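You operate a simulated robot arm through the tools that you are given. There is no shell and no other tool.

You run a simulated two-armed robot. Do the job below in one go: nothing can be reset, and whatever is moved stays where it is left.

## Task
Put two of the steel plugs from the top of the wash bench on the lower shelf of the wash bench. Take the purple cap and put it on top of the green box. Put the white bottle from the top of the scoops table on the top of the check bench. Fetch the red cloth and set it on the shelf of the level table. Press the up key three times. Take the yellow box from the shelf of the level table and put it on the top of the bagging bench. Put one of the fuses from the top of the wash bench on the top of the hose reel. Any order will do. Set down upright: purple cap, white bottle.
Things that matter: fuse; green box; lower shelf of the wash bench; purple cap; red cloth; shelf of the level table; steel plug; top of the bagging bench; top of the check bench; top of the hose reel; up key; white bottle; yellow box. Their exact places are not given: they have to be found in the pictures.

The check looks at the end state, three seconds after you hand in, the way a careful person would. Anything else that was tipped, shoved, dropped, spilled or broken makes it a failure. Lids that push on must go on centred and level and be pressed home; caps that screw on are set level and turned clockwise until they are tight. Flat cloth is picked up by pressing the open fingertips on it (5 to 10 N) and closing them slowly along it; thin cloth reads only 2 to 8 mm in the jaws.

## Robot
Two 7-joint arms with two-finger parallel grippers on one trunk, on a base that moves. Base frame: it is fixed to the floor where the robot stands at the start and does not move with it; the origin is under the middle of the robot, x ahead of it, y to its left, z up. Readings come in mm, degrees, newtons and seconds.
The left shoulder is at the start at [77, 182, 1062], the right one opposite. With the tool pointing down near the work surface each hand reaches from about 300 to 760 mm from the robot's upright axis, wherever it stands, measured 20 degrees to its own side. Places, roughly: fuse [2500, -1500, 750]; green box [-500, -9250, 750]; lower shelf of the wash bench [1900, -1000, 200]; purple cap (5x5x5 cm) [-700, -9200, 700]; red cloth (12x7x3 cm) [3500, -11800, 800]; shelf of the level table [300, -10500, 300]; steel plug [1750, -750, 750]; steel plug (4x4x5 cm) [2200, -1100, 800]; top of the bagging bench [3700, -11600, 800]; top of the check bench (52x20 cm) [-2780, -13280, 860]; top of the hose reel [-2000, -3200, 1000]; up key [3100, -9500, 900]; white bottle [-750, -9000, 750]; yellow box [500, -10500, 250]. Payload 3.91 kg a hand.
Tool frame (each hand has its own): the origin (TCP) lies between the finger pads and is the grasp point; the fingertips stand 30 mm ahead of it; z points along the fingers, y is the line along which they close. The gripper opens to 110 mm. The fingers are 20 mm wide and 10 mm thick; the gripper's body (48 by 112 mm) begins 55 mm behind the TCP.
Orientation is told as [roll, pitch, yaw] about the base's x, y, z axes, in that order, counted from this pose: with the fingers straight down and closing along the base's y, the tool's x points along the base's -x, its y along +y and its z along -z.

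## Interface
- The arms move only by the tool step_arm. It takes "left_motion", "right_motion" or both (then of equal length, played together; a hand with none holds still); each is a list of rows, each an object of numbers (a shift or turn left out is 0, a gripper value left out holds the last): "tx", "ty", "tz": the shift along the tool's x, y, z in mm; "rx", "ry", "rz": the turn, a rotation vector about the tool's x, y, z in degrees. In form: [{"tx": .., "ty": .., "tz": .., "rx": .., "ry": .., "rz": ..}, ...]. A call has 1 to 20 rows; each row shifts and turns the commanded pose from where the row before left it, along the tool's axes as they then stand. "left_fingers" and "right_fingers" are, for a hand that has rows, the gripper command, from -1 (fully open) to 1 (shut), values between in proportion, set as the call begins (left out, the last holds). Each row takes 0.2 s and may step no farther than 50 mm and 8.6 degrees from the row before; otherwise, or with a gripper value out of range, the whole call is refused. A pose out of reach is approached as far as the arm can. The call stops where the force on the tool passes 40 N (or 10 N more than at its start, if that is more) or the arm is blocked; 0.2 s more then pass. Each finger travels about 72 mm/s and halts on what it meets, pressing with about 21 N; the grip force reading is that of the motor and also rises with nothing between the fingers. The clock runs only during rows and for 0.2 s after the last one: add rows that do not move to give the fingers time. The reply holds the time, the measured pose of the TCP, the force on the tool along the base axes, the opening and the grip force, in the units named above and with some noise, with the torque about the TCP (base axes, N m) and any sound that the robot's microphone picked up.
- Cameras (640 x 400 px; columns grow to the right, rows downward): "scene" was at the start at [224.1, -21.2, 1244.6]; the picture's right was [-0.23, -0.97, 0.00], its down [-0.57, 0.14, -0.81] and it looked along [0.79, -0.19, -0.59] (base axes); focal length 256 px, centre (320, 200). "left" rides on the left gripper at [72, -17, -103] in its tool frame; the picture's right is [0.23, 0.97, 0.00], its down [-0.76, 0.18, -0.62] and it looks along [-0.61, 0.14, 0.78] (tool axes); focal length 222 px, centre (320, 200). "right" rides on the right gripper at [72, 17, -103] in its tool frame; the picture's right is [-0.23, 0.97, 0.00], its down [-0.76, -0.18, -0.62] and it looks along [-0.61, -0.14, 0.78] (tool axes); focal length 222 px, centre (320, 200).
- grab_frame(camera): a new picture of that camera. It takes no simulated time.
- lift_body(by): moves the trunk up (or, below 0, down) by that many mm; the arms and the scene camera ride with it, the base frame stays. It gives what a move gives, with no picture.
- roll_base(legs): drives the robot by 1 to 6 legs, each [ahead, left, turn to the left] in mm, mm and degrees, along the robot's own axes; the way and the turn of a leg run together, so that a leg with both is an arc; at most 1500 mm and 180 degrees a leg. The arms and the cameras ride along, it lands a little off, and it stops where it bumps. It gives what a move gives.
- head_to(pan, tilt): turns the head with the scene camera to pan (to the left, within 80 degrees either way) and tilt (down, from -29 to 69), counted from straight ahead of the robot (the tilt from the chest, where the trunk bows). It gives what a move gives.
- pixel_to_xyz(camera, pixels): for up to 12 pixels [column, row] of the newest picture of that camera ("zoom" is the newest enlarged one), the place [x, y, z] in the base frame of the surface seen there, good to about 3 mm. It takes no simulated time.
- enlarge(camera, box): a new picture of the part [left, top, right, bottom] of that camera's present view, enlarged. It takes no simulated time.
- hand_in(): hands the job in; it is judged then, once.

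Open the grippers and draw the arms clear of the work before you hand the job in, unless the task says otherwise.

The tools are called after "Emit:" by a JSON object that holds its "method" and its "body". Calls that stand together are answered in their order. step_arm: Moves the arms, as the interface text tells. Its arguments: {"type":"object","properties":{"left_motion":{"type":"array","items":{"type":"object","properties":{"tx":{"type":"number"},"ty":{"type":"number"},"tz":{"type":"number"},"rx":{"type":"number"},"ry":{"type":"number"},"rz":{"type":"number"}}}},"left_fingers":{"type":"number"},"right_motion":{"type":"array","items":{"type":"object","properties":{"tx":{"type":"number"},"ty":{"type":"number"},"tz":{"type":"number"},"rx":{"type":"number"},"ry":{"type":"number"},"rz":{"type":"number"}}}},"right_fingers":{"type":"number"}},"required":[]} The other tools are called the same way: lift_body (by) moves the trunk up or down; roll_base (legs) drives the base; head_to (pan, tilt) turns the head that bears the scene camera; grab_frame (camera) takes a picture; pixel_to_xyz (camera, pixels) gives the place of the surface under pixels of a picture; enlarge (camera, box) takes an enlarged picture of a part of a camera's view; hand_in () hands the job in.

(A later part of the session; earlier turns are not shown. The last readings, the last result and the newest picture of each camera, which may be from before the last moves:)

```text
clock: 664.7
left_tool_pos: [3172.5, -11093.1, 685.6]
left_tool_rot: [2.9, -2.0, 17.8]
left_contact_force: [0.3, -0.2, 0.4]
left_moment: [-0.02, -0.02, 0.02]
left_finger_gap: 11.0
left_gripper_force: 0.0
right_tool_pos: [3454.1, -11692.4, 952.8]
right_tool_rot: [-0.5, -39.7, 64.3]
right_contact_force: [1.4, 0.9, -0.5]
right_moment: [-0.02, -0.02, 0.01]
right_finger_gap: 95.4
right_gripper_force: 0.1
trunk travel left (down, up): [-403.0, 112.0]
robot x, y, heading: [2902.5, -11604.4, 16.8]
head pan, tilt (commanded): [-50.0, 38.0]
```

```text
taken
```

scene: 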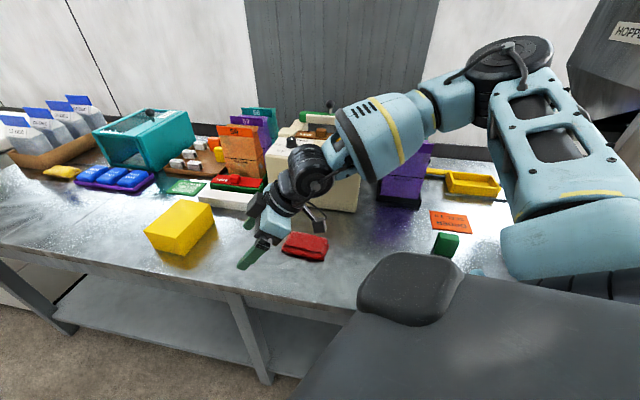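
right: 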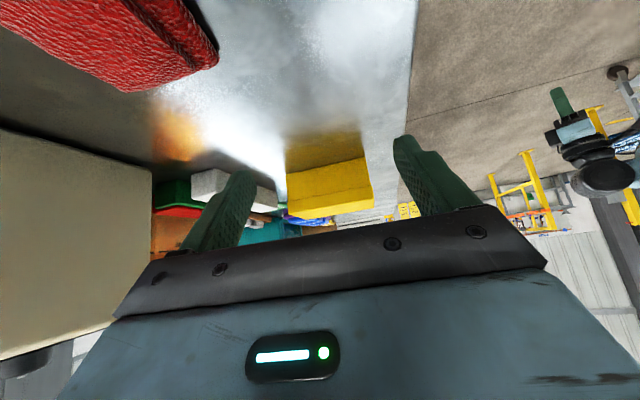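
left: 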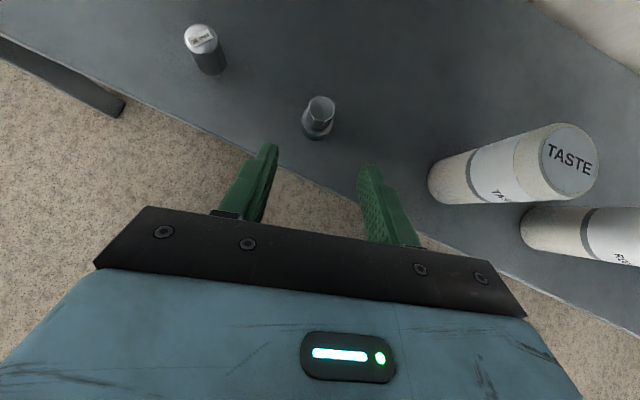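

I turn the hand to the cloth's axis (yaw 38) and move it over the cloth.

Emit:
{"method": "step_arm", "body": {"right_motion": [{"rx": 4.2, "rz": 5.0}, {"rx": 4.2, "rz": 5.0}, {"rx": 4.2, "rz": 5.0}, {"rx": 4.2, "rz": 5.0}, {"tz": -11.2, "tx": 13.3, "ty": -33.6}, {"tz": -11.2, "tx": 13.3, "ty": -33.6}, {"tz": -11.2, "tx": 13.3, "ty": -33.6}, {"tz": -11.2, "tx": 13.3, "ty": -33.6}, {"tz": 36.8, "tx": 30.9}, {}]}}

Emit:
{"method": "grab_frame", "body": {"camera": "right"}}

Emit:
{"method": "grab_frame", "body": {"camera": "scene"}}

```text
clock: 666.9
left_tool_pos: [3172.2, -11092.8, 684.4]
left_tool_rot: [2.9, -2.1, 17.7]
left_contact_force: [-0.6, -0.4, -0.1]
left_moment: [0.01, 0.02, -0.02]
left_finger_gap: 11.1
left_gripper_force: 0.0
right_tool_pos: [3483.8, -11845.4, 907.9]
right_tool_rot: [-0.7, -39.9, 38.3]
right_contact_force: [0.4, -0.7, 1.5]
right_moment: [0.01, -0.01, 0.02]
right_finger_gap: 95.2
right_gripper_force: 0.0
trunk travel left (down, up): [-403.0, 112.0]
robot x, y, heading: [2899.2, -11599.8, 16.8]
head pan, tilt (commanded): [-50.0, 38.0]
```

```text
taken
```

right: 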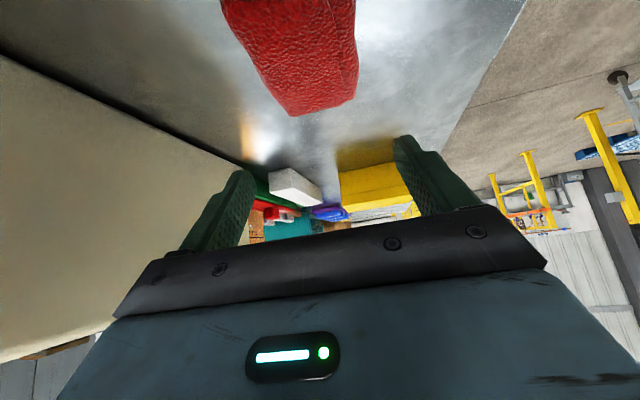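

```text
taken
```

scene: 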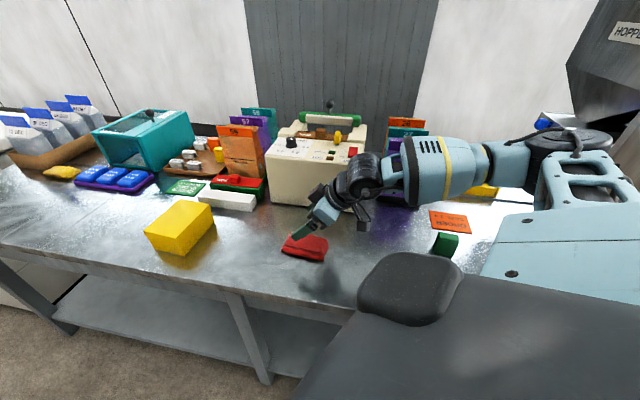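

The hand is over the cloth, pointing along it. I measure the cloth's edges from the right camera to centre it.

Emit:
{"method": "pixel_to_xyz", "body": {"camera": "right", "pixels": [[255, 60], [350, 60], [300, 60], [265, 85], [352, 85], [295, 110], [320, 20], [240, 20], [353, 15]]}}

```text
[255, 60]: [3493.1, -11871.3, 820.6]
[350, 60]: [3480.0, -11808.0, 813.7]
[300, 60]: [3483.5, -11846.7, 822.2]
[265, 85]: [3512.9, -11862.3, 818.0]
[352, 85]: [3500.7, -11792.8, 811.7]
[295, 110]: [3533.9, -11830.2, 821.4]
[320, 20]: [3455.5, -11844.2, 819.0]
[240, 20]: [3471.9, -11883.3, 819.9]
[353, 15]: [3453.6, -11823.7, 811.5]
```

The cloth's centre line is within 4 mm of the hand. I descend beside it to just above the bench top.

Emit:
{"method": "step_arm", "body": {"right_motion": [{"tz": 19.1, "tx": 16.1, "ty": 3}, {"tz": 19.1, "tx": 16.1}, {"tz": 12, "tx": 10.1}, {"tz": 5, "tx": 4.2}, {}]}}

Emit:
{"method": "grab_frame", "body": {"camera": "right"}}

Emit:
{"method": "enlarge", "body": {"camera": "scene", "box": [240, 160, 420, 300]}}

```text
clock: 668.1
left_tool_pos: [3172.5, -11092.0, 684.7]
left_tool_rot: [2.8, -1.9, 17.8]
left_contact_force: [-0.8, -0.2, 0.5]
left_moment: [0.0, -0.04, 0.03]
left_finger_gap: 10.7
left_gripper_force: 0.0
right_tool_pos: [3481.8, -11842.2, 834.5]
right_tool_rot: [-0.6, -39.9, 38.4]
right_contact_force: [0.5, 0.2, -0.4]
right_moment: [0.01, -0.01, 0.0]
right_finger_gap: 95.3
right_gripper_force: 0.0
trunk travel left (down, up): [-403.0, 112.0]
robot x, y, heading: [2897.6, -11601.2, 16.7]
head pan, tilt (commanded): [-50.0, 38.0]
```

```text
taken
```

right: 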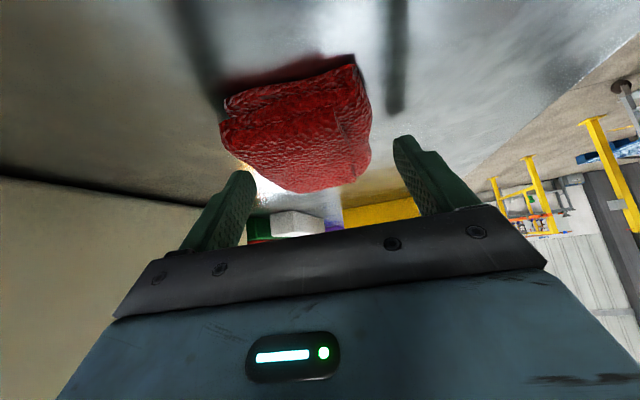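

```text
2.86 times, centred on (330, 230) of scene
```

zoom: 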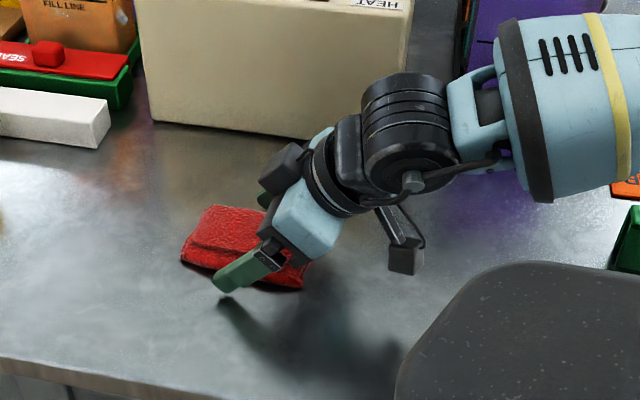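

The fingertips straddle the cloth. I turn the hand 6 degrees to match it and close slowly in stages.

Emit:
{"method": "step_arm", "body": {"right_motion": [{"rx": 3.8, "rz": 4.6}, {}]}}

Emit:
{"method": "step_arm", "body": {"right_motion": [{}, {}, {}], "right_fingers": -0.2}}

Emit:
{"method": "step_arm", "body": {"right_motion": [{}, {}, {}], "right_fingers": 0.3}}

Emit:
{"method": "step_arm", "body": {"right_motion": [{}, {}, {}, {}], "right_fingers": 1}}

Emit:
{"method": "grab_frame", "body": {"camera": "right"}}

```text
clock: 668.7
left_tool_pos: [3171.5, -11092.0, 684.5]
left_tool_rot: [2.8, -1.9, 17.7]
left_contact_force: [-0.2, -0.1, 1.7]
left_moment: [0.0, 0.0, -0.04]
left_finger_gap: 10.9
left_gripper_force: 0.0
right_tool_pos: [3481.7, -11841.6, 834.5]
right_tool_rot: [-0.6, -40.0, 32.3]
right_contact_force: [0.5, 0.9, -0.6]
right_moment: [-0.01, 0.01, 0.0]
right_finger_gap: 95.0
right_gripper_force: 0.1
trunk travel left (down, up): [-403.0, 112.0]
robot x, y, heading: [2904.3, -11600.0, 17.0]
head pan, tilt (commanded): [-50.0, 38.0]
```

```text
clock: 669.5
left_tool_pos: [3173.0, -11092.3, 685.7]
left_tool_rot: [2.8, -2.1, 17.7]
left_contact_force: [0.3, 0.1, -0.2]
left_moment: [0.02, -0.01, 0.02]
left_finger_gap: 11.1
left_gripper_force: 0.1
right_tool_pos: [3480.3, -11841.1, 834.6]
right_tool_rot: [-0.5, -40.0, 32.3]
right_contact_force: [-0.4, -1.0, 0.4]
right_moment: [0.01, 0.0, 0.03]
right_finger_gap: 68.2
right_gripper_force: 21.8
trunk travel left (down, up): [-403.0, 112.0]
robot x, y, heading: [2899.1, -11598.6, 16.9]
head pan, tilt (commanded): [-50.0, 38.0]
```

```text
clock: 670.3
left_tool_pos: [3171.8, -11094.2, 684.9]
left_tool_rot: [2.8, -1.9, 17.8]
left_contact_force: [-0.7, 0.7, 0.0]
left_moment: [0.02, 0.01, -0.02]
left_finger_gap: 11.0
left_gripper_force: 0.0
right_tool_pos: [3481.8, -11842.2, 834.9]
right_tool_rot: [-0.5, -40.0, 32.3]
right_contact_force: [-0.5, -0.5, 0.7]
right_moment: [0.04, 0.03, 0.04]
right_finger_gap: 67.9
right_gripper_force: 20.7
trunk travel left (down, up): [-403.0, 112.0]
robot x, y, heading: [2905.3, -11597.4, 16.9]
head pan, tilt (commanded): [-50.0, 38.0]
```

```text
clock: 671.3
left_tool_pos: [3171.5, -11092.2, 685.2]
left_tool_rot: [2.8, -2.0, 17.8]
left_contact_force: [-1.0, -0.9, -0.7]
left_moment: [0.0, -0.02, -0.02]
left_finger_gap: 10.9
left_gripper_force: 0.1
right_tool_pos: [3481.3, -11841.9, 834.3]
right_tool_rot: [-0.5, -40.0, 32.2]
right_contact_force: [-0.6, 0.4, -0.1]
right_moment: [0.06, -0.01, 0.04]
right_finger_gap: 68.0
right_gripper_force: 20.4
trunk travel left (down, up): [-403.0, 112.0]
robot x, y, heading: [2903.2, -11600.9, 17.0]
head pan, tilt (commanded): [-50.0, 38.0]
```

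```text
taken
```

right: 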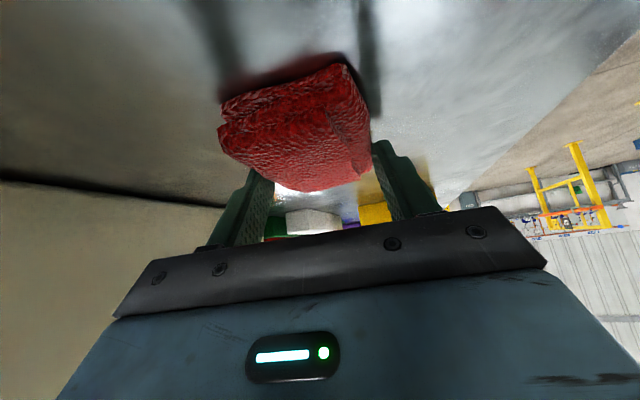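

The cloth holds firm at 68 mm with 20 N. I lift it and check.

Emit:
{"method": "step_arm", "body": {"right_motion": [{"tz": -8, "tx": -6.7}, {"tz": -25, "tx": -21}, {"tz": -30, "tx": -25.2}, {"tz": -30, "tx": -25.2}, {"tz": -30, "tx": -25.2}, {}]}}

Emit:
{"method": "grab_frame", "body": {"camera": "scene"}}

Emit:
{"method": "grab_frame", "body": {"camera": "right"}}

```text
clock: 672.7
left_tool_pos: [3172.2, -11092.9, 683.0]
left_tool_rot: [2.8, -2.0, 17.7]
left_contact_force: [0.1, 0.7, 0.3]
left_moment: [0.04, -0.01, -0.03]
left_finger_gap: 11.2
left_gripper_force: 0.0
right_tool_pos: [3479.5, -11840.5, 996.0]
right_tool_rot: [-0.5, -39.8, 32.3]
right_contact_force: [0.1, -0.3, -0.4]
right_moment: [-0.03, -0.01, 0.03]
right_finger_gap: 67.3
right_gripper_force: 22.0
trunk travel left (down, up): [-403.0, 112.0]
robot x, y, heading: [2903.5, -11601.2, 16.9]
head pan, tilt (commanded): [-50.0, 38.0]
```

```text
taken
```

scene: 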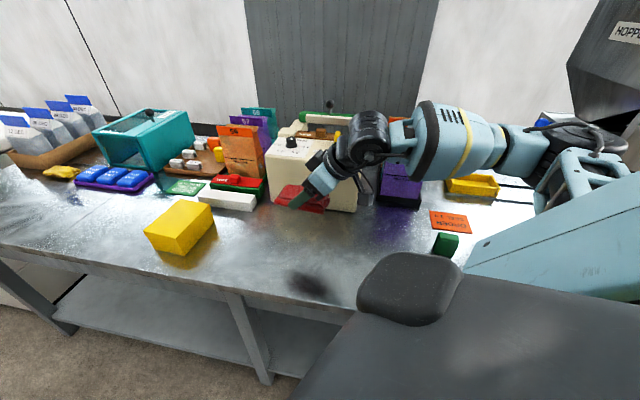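

```text
taken
```

right: 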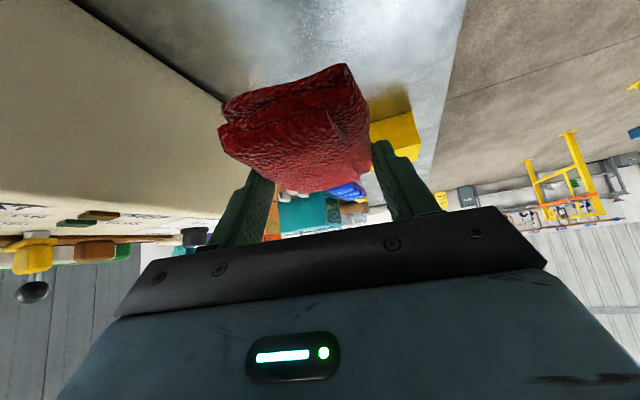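

The cloth is held. I move away from the bench into open floor and turn to heading -135 for the level table.

Emit:
{"method": "roll_base", "body": {"legs": [[-330, 620, 0], [0, 0, -152]]}}

Emit:
{"method": "step_arm", "body": {"right_motion": [{"rx": 4.8, "rz": 5.75}, {"rx": 4.8, "rz": 5.75}, {"ty": 40}, {"ty": 40}, {"ty": 40}, {"ty": 40}, {"ty": 40}, {"tz": 25, "tx": -30}, {"tz": 25, "tx": -30}, {"tz": 25, "tx": -30}, {}]}}

Emit:
{"method": "head_to", "body": {"pan": -10, "tilt": 30}}

Emit:
{"method": "grab_frame", "body": {"camera": "scene"}}

```text
clock: 684.8
left_tool_pos: [2424.8, -11671.0, 684.4]
left_tool_rot: [2.8, -2.0, -132.0]
left_contact_force: [-0.1, 0.6, 0.7]
left_moment: [0.02, -0.01, -0.03]
left_finger_gap: 11.0
left_gripper_force: 0.1
right_tool_pos: [1784.4, -11179.4, 995.1]
right_tool_rot: [-0.5, -40.0, -117.5]
right_contact_force: [0.1, 0.0, -0.9]
right_moment: [0.0, 0.01, 0.0]
right_finger_gap: 64.4
right_gripper_force: 21.1
trunk travel left (down, up): [-403.0, 112.0]
robot x, y, heading: [2400.4, -11092.0, -132.7]
head pan, tilt (commanded): [-50.0, 38.0]
```

```text
clock: 687.2
left_tool_pos: [2426.3, -11669.8, 685.0]
left_tool_rot: [2.9, -2.1, -132.0]
left_contact_force: [0.4, -0.7, -0.3]
left_moment: [-0.02, 0.02, -0.02]
left_finger_gap: 10.9
left_gripper_force: 0.0
right_tool_pos: [1851.9, -11400.8, 993.8]
right_tool_rot: [-0.6, -40.1, -132.5]
right_contact_force: [0.1, 0.1, -0.3]
right_moment: [-0.02, 0.01, -0.02]
right_finger_gap: 64.2
right_gripper_force: 21.2
trunk travel left (down, up): [-403.0, 112.0]
robot x, y, heading: [2400.5, -11093.0, -132.7]
head pan, tilt (commanded): [-50.0, 38.0]
```

```text
clock: 688.3
left_tool_pos: [2425.7, -11670.8, 684.2]
left_tool_rot: [2.8, -2.0, -132.0]
left_contact_force: [-0.4, -0.3, -1.0]
left_moment: [-0.03, 0.0, 0.04]
left_finger_gap: 11.3
left_gripper_force: 0.1
right_tool_pos: [1853.4, -11401.1, 992.3]
right_tool_rot: [-0.5, -40.0, -132.4]
right_contact_force: [-0.1, 0.2, -0.3]
right_moment: [0.0, 0.03, -0.03]
right_finger_gap: 64.0
right_gripper_force: 20.5
trunk travel left (down, up): [-403.0, 112.0]
robot x, y, heading: [2403.3, -11096.9, -132.8]
head pan, tilt (commanded): [-10.0, 30.0]
```

```text
taken
```

scene: 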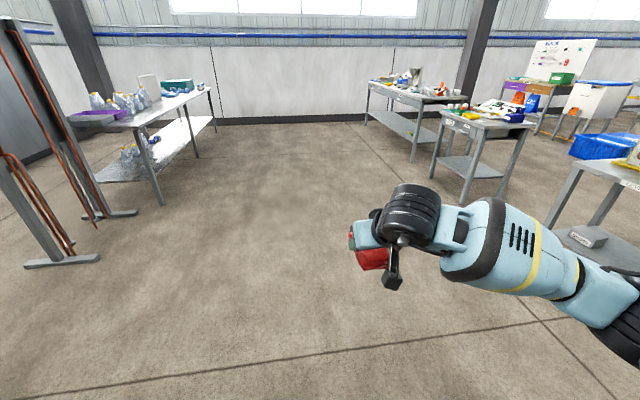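

I straighten the heading and strafe right toward the level table's open side, keeping a bit further back.

Emit:
{"method": "roll_base", "body": {"legs": [[-80, 0, -2.2], [0, -836, 0], [0, -836, 0]]}}

Emit:
{"method": "head_to", "body": {"pan": -15, "tilt": 38}}

Emit:
{"method": "grab_frame", "body": {"camera": "scene"}}

```text
clock: 704.0
left_tool_pos: [1274.7, -10428.5, 685.0]
left_tool_rot: [2.8, -2.0, -134.2]
left_contact_force: [0.0, -0.2, -0.3]
left_moment: [0.01, 0.01, -0.01]
left_finger_gap: 10.9
left_gripper_force: 0.0
right_tool_pos: [712.8, -10137.2, 993.2]
right_tool_rot: [-0.5, -40.0, -134.7]
right_contact_force: [0.2, -0.3, 0.0]
right_moment: [-0.02, -0.02, -0.01]
right_finger_gap: 63.7
right_gripper_force: 20.4
trunk travel left (down, up): [-403.0, 112.0]
robot x, y, heading: [1273.6, -9851.2, -135.0]
head pan, tilt (commanded): [-10.0, 30.0]
```

```text
clock: 704.7
left_tool_pos: [1274.9, -10428.0, 684.6]
left_tool_rot: [2.7, -2.0, -134.2]
left_contact_force: [-0.8, -0.7, -0.1]
left_moment: [0.01, 0.03, 0.03]
left_finger_gap: 11.0
left_gripper_force: 0.0
right_tool_pos: [712.5, -10137.8, 992.5]
right_tool_rot: [-0.5, -40.1, -134.7]
right_contact_force: [0.6, 1.0, -0.1]
right_moment: [0.0, 0.0, 0.0]
right_finger_gap: 63.8
right_gripper_force: 21.4
trunk travel left (down, up): [-403.0, 112.0]
robot x, y, heading: [1272.0, -9853.6, -135.3]
head pan, tilt (commanded): [-15.0, 38.0]
```

```text
taken
```

scene: 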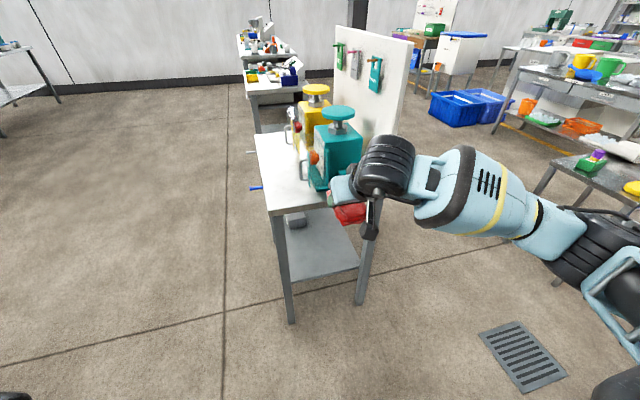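

The hand is in line with the shelf's free spot (s≈7672). I lower the trunk and then the hand to shelf height, still outside the table.

Emit:
{"method": "lift_body", "body": {"by": -400}}

Emit:
{"method": "step_arm", "body": {"right_motion": [{"tz": 30.6, "tx": 25.7}, {"tz": 30.6, "tx": 25.7}, {"tz": 30.6, "tx": 25.7}, {"tz": 30.6, "tx": 25.7}, {"tz": 30.6, "tx": 25.7}, {"tz": 28, "tx": 23.5}, {}]}}

Emit:
{"method": "head_to", "body": {"pan": -30, "tilt": 50}}

Emit:
{"method": "grab_frame", "body": {"camera": "scene"}}

Emit:
{"method": "grab_frame", "body": {"camera": "right"}}

```text
clock: 708.6
left_tool_pos: [1274.8, -10428.1, 285.2]
left_tool_rot: [2.7, -2.0, -134.2]
left_contact_force: [0.9, -0.3, 0.8]
left_moment: [0.0, 0.03, 0.02]
left_finger_gap: 11.0
left_gripper_force: 0.0
right_tool_pos: [711.9, -10136.9, 592.6]
right_tool_rot: [-0.6, -40.1, -134.7]
right_contact_force: [0.0, -1.2, -0.2]
right_moment: [0.0, 0.02, -0.02]
right_finger_gap: 64.0
right_gripper_force: 21.2
trunk travel left (down, up): [-3.0, 512.0]
robot x, y, heading: [1276.0, -9851.9, -135.1]
head pan, tilt (commanded): [-15.0, 38.0]
```

```text
clock: 710.2
left_tool_pos: [1273.8, -10428.6, 285.6]
left_tool_rot: [2.8, -1.9, -134.1]
left_contact_force: [-0.6, 0.6, 0.2]
left_moment: [0.0, 0.0, 0.01]
left_finger_gap: 10.8
left_gripper_force: 0.2
right_tool_pos: [710.2, -10137.2, 359.4]
right_tool_rot: [-0.5, -40.2, -134.8]
right_contact_force: [0.1, 0.0, 0.1]
right_moment: [-0.05, 0.04, -0.02]
right_finger_gap: 64.1
right_gripper_force: 21.3
trunk travel left (down, up): [-3.0, 512.0]
robot x, y, heading: [1274.0, -9853.4, -135.2]
head pan, tilt (commanded): [-15.0, 38.0]
```

```text
clock: 710.9
left_tool_pos: [1273.9, -10428.1, 284.9]
left_tool_rot: [2.8, -1.9, -134.2]
left_contact_force: [-0.5, 0.7, 0.6]
left_moment: [0.02, 0.0, -0.02]
left_finger_gap: 11.0
left_gripper_force: 0.0
right_tool_pos: [709.8, -10137.2, 360.8]
right_tool_rot: [-0.5, -40.1, -134.7]
right_contact_force: [0.1, 0.0, -0.8]
right_moment: [0.01, -0.01, -0.03]
right_finger_gap: 64.1
right_gripper_force: 21.0
trunk travel left (down, up): [-3.0, 512.0]
robot x, y, heading: [1276.9, -9851.1, -134.8]
head pan, tilt (commanded): [-30.0, 50.0]
```

```text
taken
```

scene: 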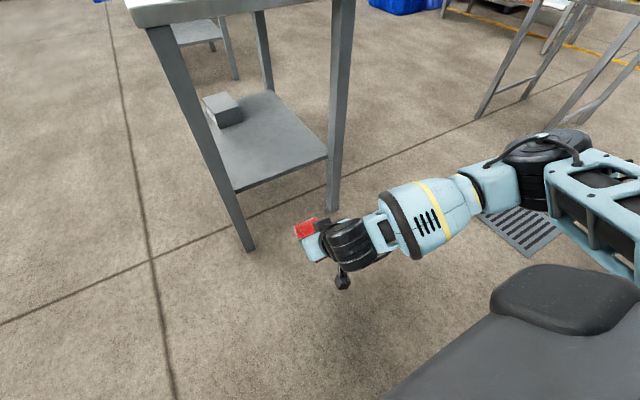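

```text
taken
```

right: 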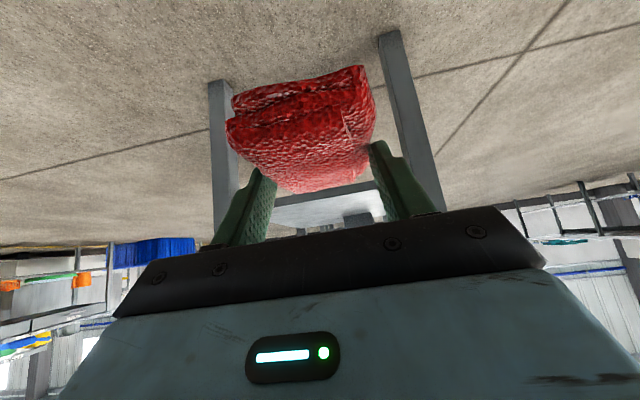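

Lined up with the shelf between the legs. I drive in 380 mm in two stages.

Emit:
{"method": "roll_base", "body": {"legs": [[230, 0, 0]]}}

Emit:
{"method": "grab_frame", "body": {"camera": "scene"}}

Emit:
{"method": "roll_base", "body": {"legs": [[145, 0, 0]]}}

Emit:
{"method": "grab_frame", "body": {"camera": "scene"}}

Emit:
{"method": "grab_frame", "body": {"camera": "right"}}

```text
clock: 712.7
left_tool_pos: [1113.0, -10591.8, 285.2]
left_tool_rot: [2.9, -2.1, -134.1]
left_contact_force: [-0.1, -1.1, -0.8]
left_moment: [0.03, 0.01, -0.03]
left_finger_gap: 10.9
left_gripper_force: 0.1
right_tool_pos: [547.7, -10301.1, 360.7]
right_tool_rot: [-0.5, -40.0, -134.6]
right_contact_force: [-0.4, -0.1, 0.0]
right_moment: [-0.01, 0.01, 0.02]
right_finger_gap: 64.1
right_gripper_force: 21.0
trunk travel left (down, up): [-3.0, 512.0]
robot x, y, heading: [1110.0, -10014.7, -135.0]
head pan, tilt (commanded): [-30.0, 50.0]
```

```text
taken
```

scene: 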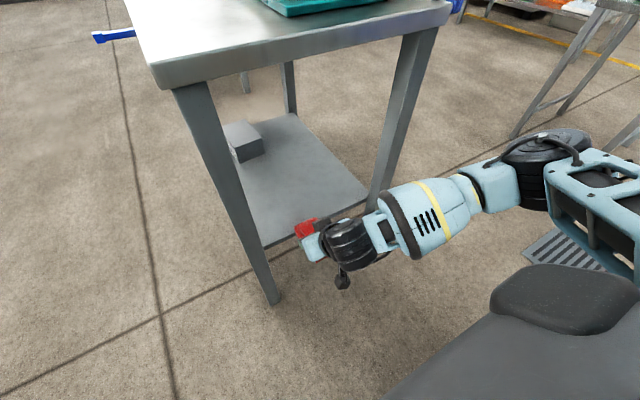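

```text
clock: 714.0
left_tool_pos: [1008.0, -10694.7, 284.9]
left_tool_rot: [2.8, -2.1, -134.1]
left_contact_force: [1.2, 0.6, 0.3]
left_moment: [-0.01, 0.03, 0.0]
left_finger_gap: 10.8
left_gripper_force: 0.0
right_tool_pos: [444.4, -10405.3, 359.7]
right_tool_rot: [-0.6, -40.1, -134.7]
right_contact_force: [-0.4, 0.6, -0.5]
right_moment: [-0.01, 0.01, -0.01]
right_finger_gap: 64.1
right_gripper_force: 21.2
trunk travel left (down, up): [-3.0, 512.0]
robot x, y, heading: [1006.8, -10118.1, -134.9]
head pan, tilt (commanded): [-30.0, 50.0]
```

```text
taken
```

scene: 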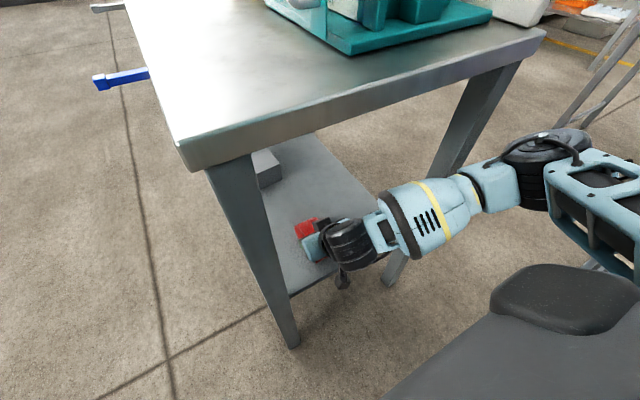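

```text
taken
```

right: 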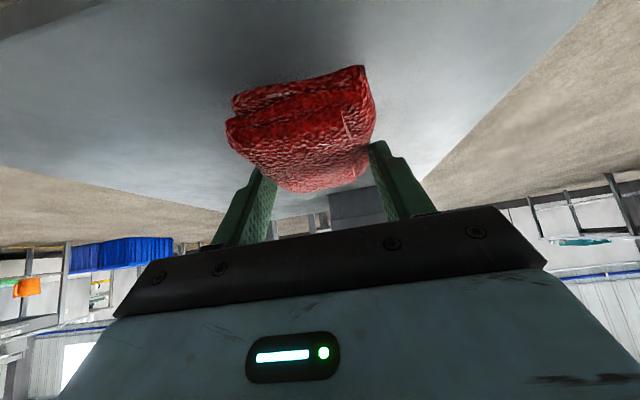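

The cloth is well over the shelf. I lower it onto the shelf gently.

Emit:
{"method": "step_arm", "body": {"right_motion": [{"tz": 9.2, "tx": 7.7}, {"tz": 5.4, "tx": 4.5}, {"tz": 2.3, "tx": 1.9}, {"tz": 1.5, "tx": 1.3}, {}]}}

```text
clock: 715.4
left_tool_pos: [991.0, -10691.8, 287.6]
left_tool_rot: [2.9, -2.5, -136.2]
left_contact_force: [0.9, 0.6, 1.0]
left_moment: [0.0, 0.04, -0.01]
left_finger_gap: 11.2
left_gripper_force: 0.1
right_tool_pos: [432.6, -10367.8, 334.5]
right_tool_rot: [-0.8, -39.7, -138.0]
right_contact_force: [0.9, 0.2, 7.9]
right_moment: [-0.31, -0.1, -0.18]
right_finger_gap: 64.1
right_gripper_force: 21.1
trunk travel left (down, up): [-3.0, 512.0]
robot x, y, heading: [1009.2, -10116.8, -136.8]
head pan, tilt (commanded): [-30.0, 50.0]
stopped in row 5 (right hand): the arm was blocked; the commanded pose is now the measured one
```

The arm was blocked and the base twisted about 2 degrees: something touches. I look at the scene before doing anything else.

Emit:
{"method": "grab_frame", "body": {"camera": "scene"}}

Emit:
{"method": "grab_frame", "body": {"camera": "right"}}

Emit:
{"method": "enlarge", "body": {"camera": "scene", "box": [240, 120, 560, 320]}}

```text
taken
```

scene: 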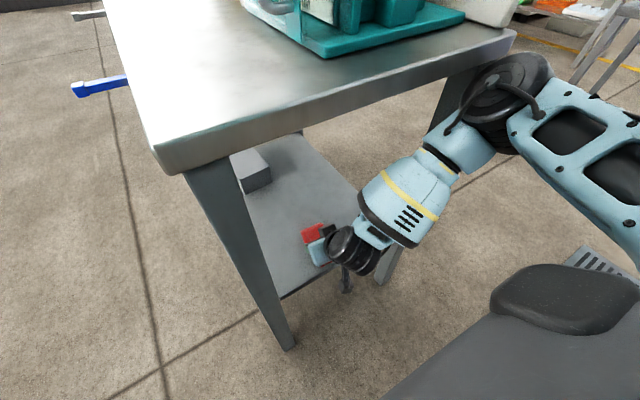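

```text
taken
```

right: 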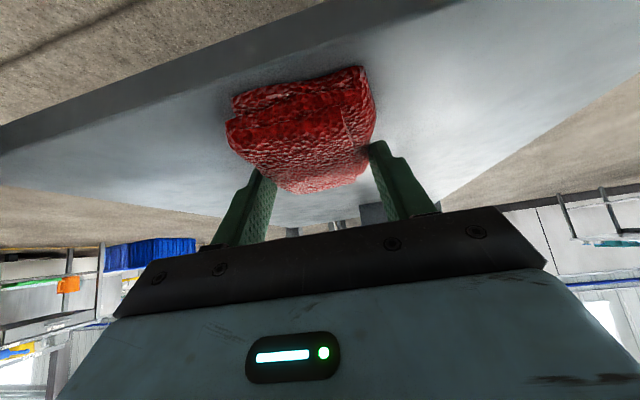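

```text
2.00 times, centred on (400, 220) of scene
```

zoom: 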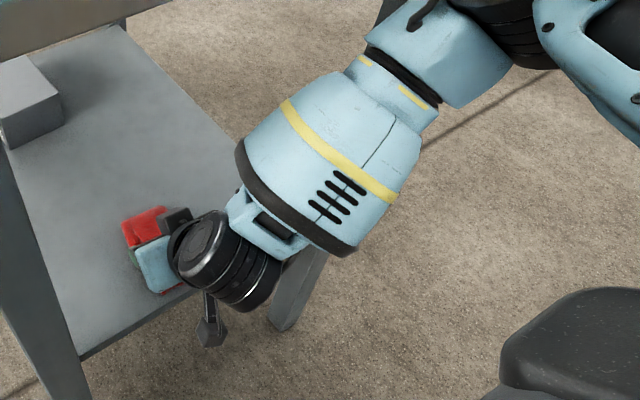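

The elbow has swung up toward the table's corner while the cloth already rests on the shelf. I release the cloth without moving the arm, then back the base straight out.

Emit:
{"method": "step_arm", "body": {"right_motion": [{}, {}, {}], "right_fingers": -0.75}}

Emit:
{"method": "grab_frame", "body": {"camera": "right"}}

```text
clock: 716.2
left_tool_pos: [992.0, -10692.0, 288.9]
left_tool_rot: [2.8, -2.8, -136.0]
left_contact_force: [0.2, -0.2, 0.6]
left_moment: [0.01, -0.04, 0.01]
left_finger_gap: 10.9
left_gripper_force: 0.1
right_tool_pos: [432.5, -10368.5, 334.9]
right_tool_rot: [-0.9, -39.5, -138.1]
right_contact_force: [0.1, -0.3, -0.8]
right_moment: [0.02, -0.01, -0.02]
right_finger_gap: 96.4
right_gripper_force: 0.0
trunk travel left (down, up): [-3.0, 512.0]
robot x, y, heading: [1009.9, -10117.0, -137.2]
head pan, tilt (commanded): [-30.0, 50.0]
```

```text
taken
```

right: 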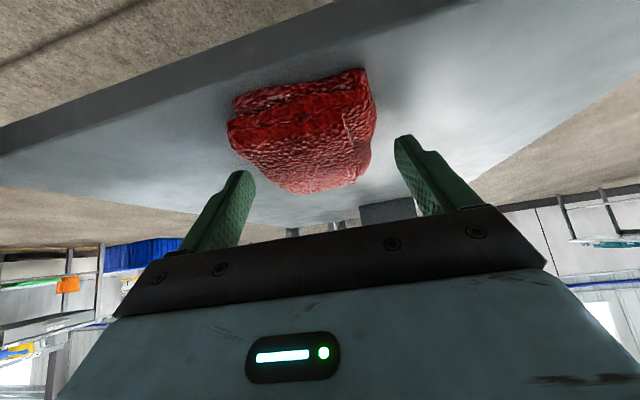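

The cloth lies free on the shelf between the open fingers. I back straight out.

Emit:
{"method": "roll_base", "body": {"legs": [[-60, 0, 0]]}}

Emit:
{"method": "grab_frame", "body": {"camera": "right"}}

Emit:
{"method": "grab_frame", "body": {"camera": "scene"}}

```text
clock: 717.2
left_tool_pos: [1036.6, -10653.2, 285.6]
left_tool_rot: [2.8, -2.3, -135.8]
left_contact_force: [-0.5, -0.1, 0.1]
left_moment: [0.0, 0.03, 0.03]
left_finger_gap: 11.0
left_gripper_force: 0.1
right_tool_pos: [480.7, -10335.0, 330.0]
right_tool_rot: [-0.5, -38.8, -137.2]
right_contact_force: [17.0, 14.8, 28.9]
right_moment: [-0.84, -1.25, 1.24]
right_finger_gap: 96.7
right_gripper_force: 0.2
trunk travel left (down, up): [-3.0, 512.0]
robot x, y, heading: [1049.7, -10076.1, -136.5]
head pan, tilt (commanded): [-30.0, 50.0]
```

```text
taken
```

right: 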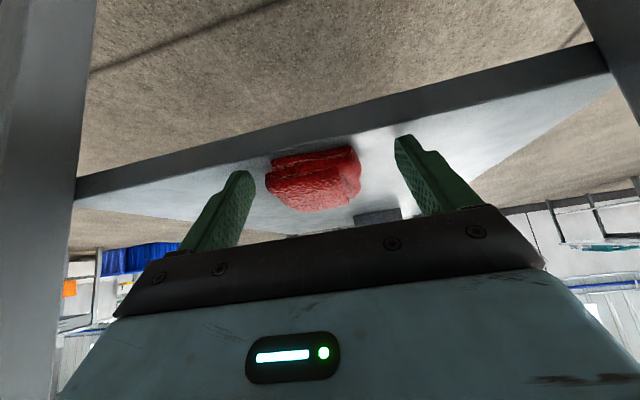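

```text
taken
```

scene: 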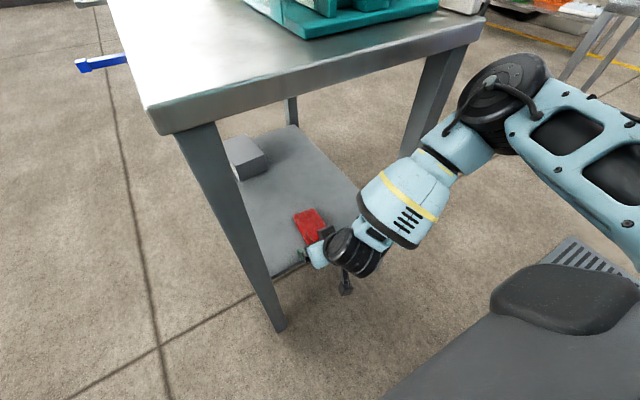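

The fingertips press on the shelf (29 N upward). I lift the hand 20 mm before backing further.

Emit:
{"method": "step_arm", "body": {"right_motion": [{"tz": -7.7, "tx": -6.4}, {"tz": -7.7, "tx": -6.4}, {}]}}

Emit:
{"method": "grab_frame", "body": {"camera": "right"}}

```text
clock: 718.0
left_tool_pos: [1035.3, -10654.5, 284.7]
left_tool_rot: [2.8, -2.0, -135.7]
left_contact_force: [-0.6, 0.0, -0.2]
left_moment: [0.04, -0.01, 0.0]
left_finger_gap: 10.9
left_gripper_force: 0.0
right_tool_pos: [479.6, -10337.1, 348.8]
right_tool_rot: [-0.5, -38.7, -137.1]
right_contact_force: [0.2, 0.4, -0.4]
right_moment: [0.05, -0.01, -0.01]
right_finger_gap: 96.3
right_gripper_force: 0.2
trunk travel left (down, up): [-3.0, 512.0]
robot x, y, heading: [1047.6, -10076.7, -136.7]
head pan, tilt (commanded): [-30.0, 50.0]
```

```text
taken
```

right: 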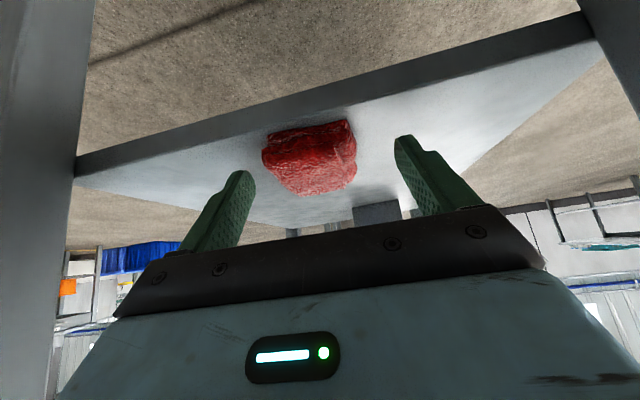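

Clear now; the cloth stayed in place. I back out fully.

Emit:
{"method": "roll_base", "body": {"legs": [[-420, 0, 0]]}}

Emit:
{"method": "grab_frame", "body": {"camera": "scene"}}

Emit:
{"method": "enlarge", "body": {"camera": "scene", "box": [150, 0, 370, 260]}}

```text
clock: 720.6
left_tool_pos: [1340.3, -10366.0, 284.6]
left_tool_rot: [2.9, -2.0, -135.8]
left_contact_force: [-0.7, 0.6, 0.1]
left_moment: [-0.01, -0.02, -0.02]
left_finger_gap: 11.0
left_gripper_force: 0.0
right_tool_pos: [784.5, -10049.4, 347.7]
right_tool_rot: [-0.5, -38.8, -137.3]
right_contact_force: [-0.8, -0.9, -0.6]
right_moment: [-0.01, 0.01, 0.03]
right_finger_gap: 96.3
right_gripper_force: 0.1
trunk travel left (down, up): [-3.0, 512.0]
robot x, y, heading: [1353.5, -9791.9, -137.0]
head pan, tilt (commanded): [-30.0, 50.0]
```

```text
taken
```

scene: 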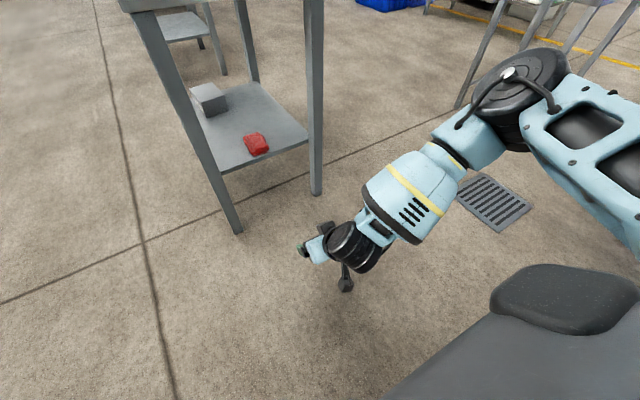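

```text
1.54 times, centred on (260, 130) of scene
```

zoom: 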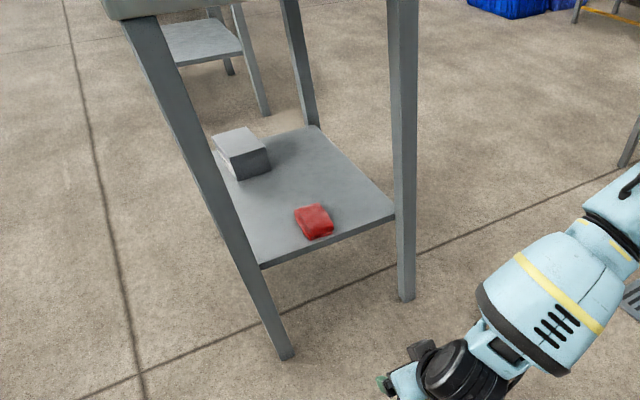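

The red cloth lies on the shelf. I check closely that it is fully inside the edge.

Emit:
{"method": "enlarge", "body": {"camera": "scene", "box": [200, 110, 320, 200]}}

Emit:
{"method": "pixel_to_xyz", "body": {"camera": "zoom", "pixels": [[245, 145], [310, 135], [350, 190], [285, 222], [300, 180], [290, 240], [200, 290], [500, 160], [350, 215]]}}

```text
4.44 times, centred on (260, 155) of scene
```

zoom: 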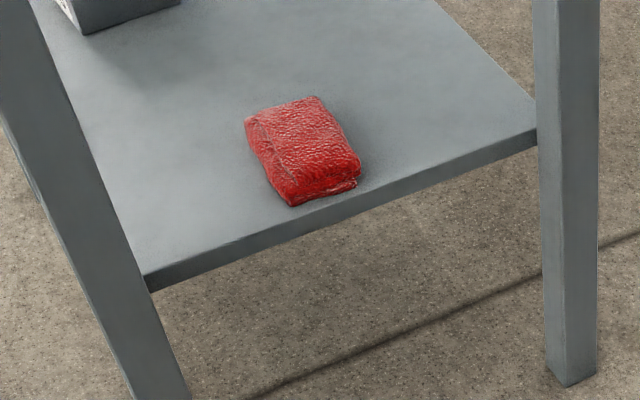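

```text
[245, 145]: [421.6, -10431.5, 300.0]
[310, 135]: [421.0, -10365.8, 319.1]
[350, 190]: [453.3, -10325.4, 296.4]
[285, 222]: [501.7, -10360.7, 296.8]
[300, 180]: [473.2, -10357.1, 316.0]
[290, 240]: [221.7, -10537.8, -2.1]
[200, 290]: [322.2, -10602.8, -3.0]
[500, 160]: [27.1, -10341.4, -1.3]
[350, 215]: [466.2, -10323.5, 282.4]
```

The cloth is fully on the shelf. Last job: the up key. I raise the trunk and restore the right arm to its normal pose.

Emit:
{"method": "roll_base", "body": {"legs": [[-150, 0, 0]]}}

Emit:
{"method": "lift_body", "body": {"by": 400}}

Emit:
{"method": "step_arm", "body": {"right_motion": [{"tz": -30, "tx": -25}, {"tz": -30, "tx": -25}, {"tz": -30, "tx": -25}, {"tz": -30, "tx": -25}, {"tz": 25, "tx": -30}, {"tz": 25, "tx": -30}, {"tz": 25, "tx": -30}, {}]}}

Emit:
{"method": "step_arm", "body": {"right_motion": [{"ry": 7.8}, {"ry": 7.8}, {"ry": 7.8}, {"ry": 7.8}, {"ry": 7.8}, {}], "right_fingers": 0.9}}

Emit:
{"method": "grab_frame", "body": {"camera": "scene"}}

```text
clock: 721.9
left_tool_pos: [1443.4, -10265.5, 285.3]
left_tool_rot: [2.8, -2.0, -136.0]
left_contact_force: [0.1, -0.7, 0.8]
left_moment: [-0.01, 0.0, -0.03]
left_finger_gap: 10.8
left_gripper_force: 0.0
right_tool_pos: [889.7, -9945.7, 349.0]
right_tool_rot: [-0.4, -38.7, -137.5]
right_contact_force: [0.3, -0.2, -0.2]
right_moment: [-0.01, -0.03, 0.02]
right_finger_gap: 96.5
right_gripper_force: 0.0
trunk travel left (down, up): [-3.0, 512.0]
robot x, y, heading: [1461.9, -9690.7, -137.2]
head pan, tilt (commanded): [-30.0, 50.0]
```

```text
clock: 725.8
left_tool_pos: [1444.3, -10266.3, 684.6]
left_tool_rot: [2.9, -1.9, -136.1]
left_contact_force: [-0.6, 0.5, 0.6]
left_moment: [-0.04, -0.02, 0.02]
left_finger_gap: 11.0
left_gripper_force: 0.0
right_tool_pos: [890.0, -9945.2, 748.2]
right_tool_rot: [-0.6, -38.7, -137.5]
right_contact_force: [0.1, 0.3, 0.0]
right_moment: [0.0, 0.0, -0.01]
right_finger_gap: 96.3
right_gripper_force: 0.0
trunk travel left (down, up): [-403.0, 112.0]
robot x, y, heading: [1461.9, -9689.2, -137.2]
head pan, tilt (commanded): [-30.0, 50.0]
```

```text
clock: 727.6
left_tool_pos: [1444.3, -10265.7, 685.6]
left_tool_rot: [2.8, -2.1, -136.0]
left_contact_force: [-0.6, -0.5, 0.6]
left_moment: [0.0, 0.0, -0.02]
left_finger_gap: 10.8
left_gripper_force: 0.0
right_tool_pos: [802.8, -10025.5, 899.9]
right_tool_rot: [-0.5, -38.7, -137.5]
right_contact_force: [0.2, -0.4, -0.1]
right_moment: [-0.03, 0.01, -0.02]
right_finger_gap: 96.0
right_gripper_force: 0.0
trunk travel left (down, up): [-403.0, 112.0]
robot x, y, heading: [1463.6, -9690.6, -136.9]
head pan, tilt (commanded): [-30.0, 50.0]
```

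```text
clock: 729.0
left_tool_pos: [1444.4, -10264.6, 685.9]
left_tool_rot: [2.8, -2.0, -136.0]
left_contact_force: [0.4, 0.0, -0.2]
left_moment: [0.01, -0.01, 0.0]
left_finger_gap: 11.0
left_gripper_force: 0.1
right_tool_pos: [802.4, -10028.3, 901.1]
right_tool_rot: [-0.3, -3.5, -137.7]
right_contact_force: [0.2, -0.3, 0.4]
right_moment: [0.0, 0.01, 0.02]
right_finger_gap: 5.4
right_gripper_force: 0.1
right hand out of reach, approached as far as the arm can: row 5
trunk travel left (down, up): [-403.0, 112.0]
robot x, y, heading: [1463.8, -9689.1, -137.0]
head pan, tilt (commanded): [-30.0, 50.0]
```

```text
taken
```

scene: 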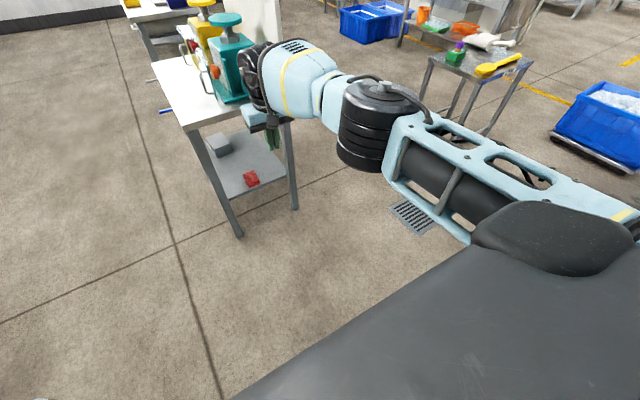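

The cloth can be seen on the shelf (250,178). I turn and drive to the far side of the trolley, where the key panel is closest to the edge.

Emit:
{"method": "roll_base", "body": {"legs": [[0, 0, -88], [-960, 0, 0], [-960, 0, 0], [0, -1050, 0]]}}

Emit:
{"method": "head_to", "body": {"pan": -5, "tilt": 22}}

Emit:
{"method": "grab_frame", "body": {"camera": "scene"}}

```text
clock: 751.4
left_tool_pos: [3001.9, -10258.7, 686.5]
left_tool_rot: [2.7, -2.0, 138.5]
left_contact_force: [0.0, -0.4, -0.8]
left_moment: [0.05, -0.01, 0.06]
left_finger_gap: 11.1
left_gripper_force: 0.1
right_tool_pos: [3189.0, -9598.3, 901.0]
right_tool_rot: [-0.4, -3.6, 136.7]
right_contact_force: [-0.1, 0.1, 0.7]
right_moment: [0.02, 0.0, -0.01]
right_finger_gap: 5.6
right_gripper_force: 0.0
trunk travel left (down, up): [-403.0, 112.0]
robot x, y, heading: [3578.4, -10229.6, 137.5]
head pan, tilt (commanded): [-30.0, 50.0]
```

```text
clock: 752.3
left_tool_pos: [3001.4, -10258.1, 684.6]
left_tool_rot: [2.8, -2.0, 138.5]
left_contact_force: [0.2, -0.8, -0.6]
left_moment: [-0.02, -0.02, 0.0]
left_finger_gap: 11.0
left_gripper_force: 0.0
right_tool_pos: [3189.3, -9598.7, 901.3]
right_tool_rot: [-0.5, -3.6, 136.7]
right_contact_force: [-0.3, 0.2, 0.4]
right_moment: [0.01, 0.01, -0.01]
right_finger_gap: 5.5
right_gripper_force: 0.1
trunk travel left (down, up): [-403.0, 112.0]
robot x, y, heading: [3575.5, -10231.5, 137.7]
head pan, tilt (commanded): [-5.0, 22.0]
```

```text
taken
```

scene: 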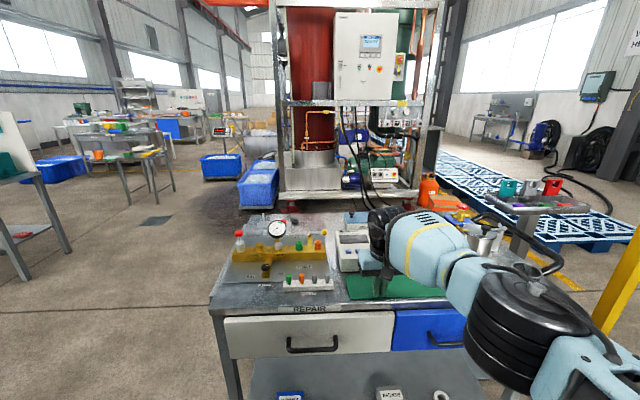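

The right hand is low over the repair trolley's edge. I raise it at once and take a closer look at the panel.

Emit:
{"method": "step_arm", "body": {"right_motion": [{"tz": -40}, {"tz": -40}, {"tz": -40}, {"tx": 30}, {}]}}

Emit:
{"method": "grab_frame", "body": {"camera": "scene"}}

Emit:
{"method": "enlarge", "body": {"camera": "scene", "box": [200, 190, 460, 350]}}

```text
clock: 753.5
left_tool_pos: [3000.3, -10257.5, 684.7]
left_tool_rot: [2.8, -2.1, 138.5]
left_contact_force: [0.4, 0.2, -0.3]
left_moment: [0.02, -0.04, 0.0]
left_finger_gap: 11.1
left_gripper_force: 0.1
right_tool_pos: [3214.6, -9627.1, 1017.6]
right_tool_rot: [-0.4, -3.6, 136.7]
right_contact_force: [0.6, 0.6, -0.1]
right_moment: [-0.01, 0.02, 0.0]
right_finger_gap: 5.5
right_gripper_force: 0.0
trunk travel left (down, up): [-403.0, 112.0]
robot x, y, heading: [3573.0, -10230.6, 137.4]
head pan, tilt (commanded): [-5.0, 22.0]
```

```text
taken
```

scene: 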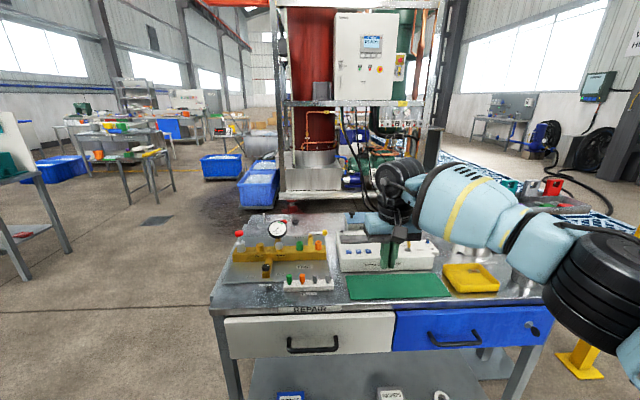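

```text
2.46 times, centred on (330, 270) of scene
```

zoom: 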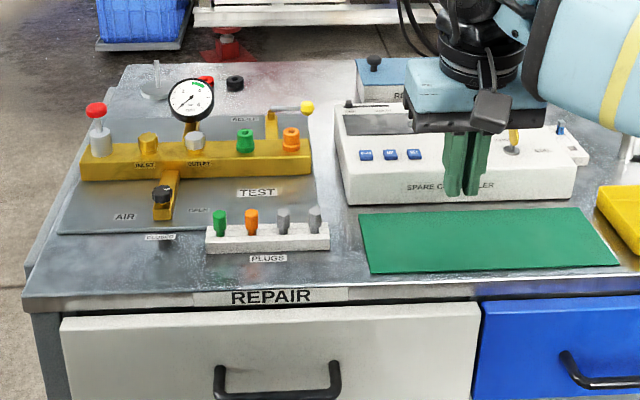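

The "SPARE CONTROLLER" panel has three blue keys at about (349,252), (358,252), (368,251). I enlarge them to read the labels.

Emit:
{"method": "enlarge", "body": {"camera": "scene", "box": [335, 235, 385, 270]}}

Emit:
{"method": "enlarge", "body": {"camera": "scene", "box": [330, 220, 450, 275]}}

```text
11.43 times, centred on (360, 252) of scene
```

zoom: 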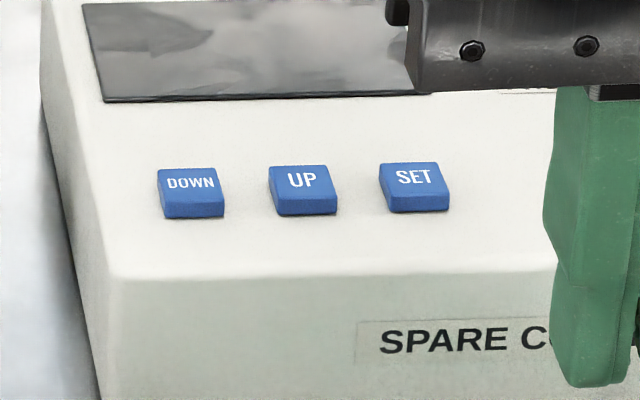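

```text
5.33 times, centred on (390, 248) of scene
```

zoom: 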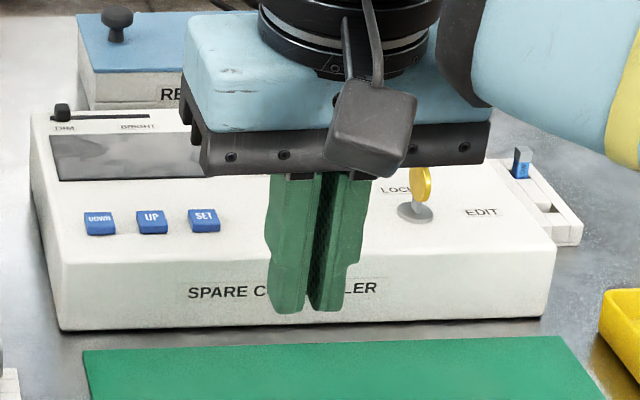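

The middle key is UP on the spare controller. I measure the three keys' places.

Emit:
{"method": "pixel_to_xyz", "body": {"camera": "zoom", "pixels": [[152, 217], [100, 218], [204, 214], [152, 232], [152, 245], [125, 240], [180, 240], [420, 185], [152, 205]]}}

Emit:
{"method": "enlarge", "body": {"camera": "scene", "box": [330, 10, 410, 100]}}

```text
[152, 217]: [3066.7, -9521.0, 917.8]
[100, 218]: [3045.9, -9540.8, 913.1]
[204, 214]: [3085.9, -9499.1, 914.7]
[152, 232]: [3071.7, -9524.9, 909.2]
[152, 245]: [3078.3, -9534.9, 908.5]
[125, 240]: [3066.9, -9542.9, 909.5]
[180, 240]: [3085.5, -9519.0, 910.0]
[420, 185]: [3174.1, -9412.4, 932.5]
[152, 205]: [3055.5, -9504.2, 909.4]
```

```text
4.44 times, centred on (370, 55) of scene
```

zoom: 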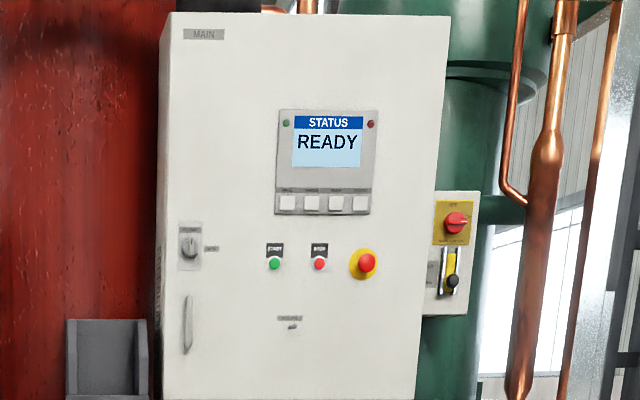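

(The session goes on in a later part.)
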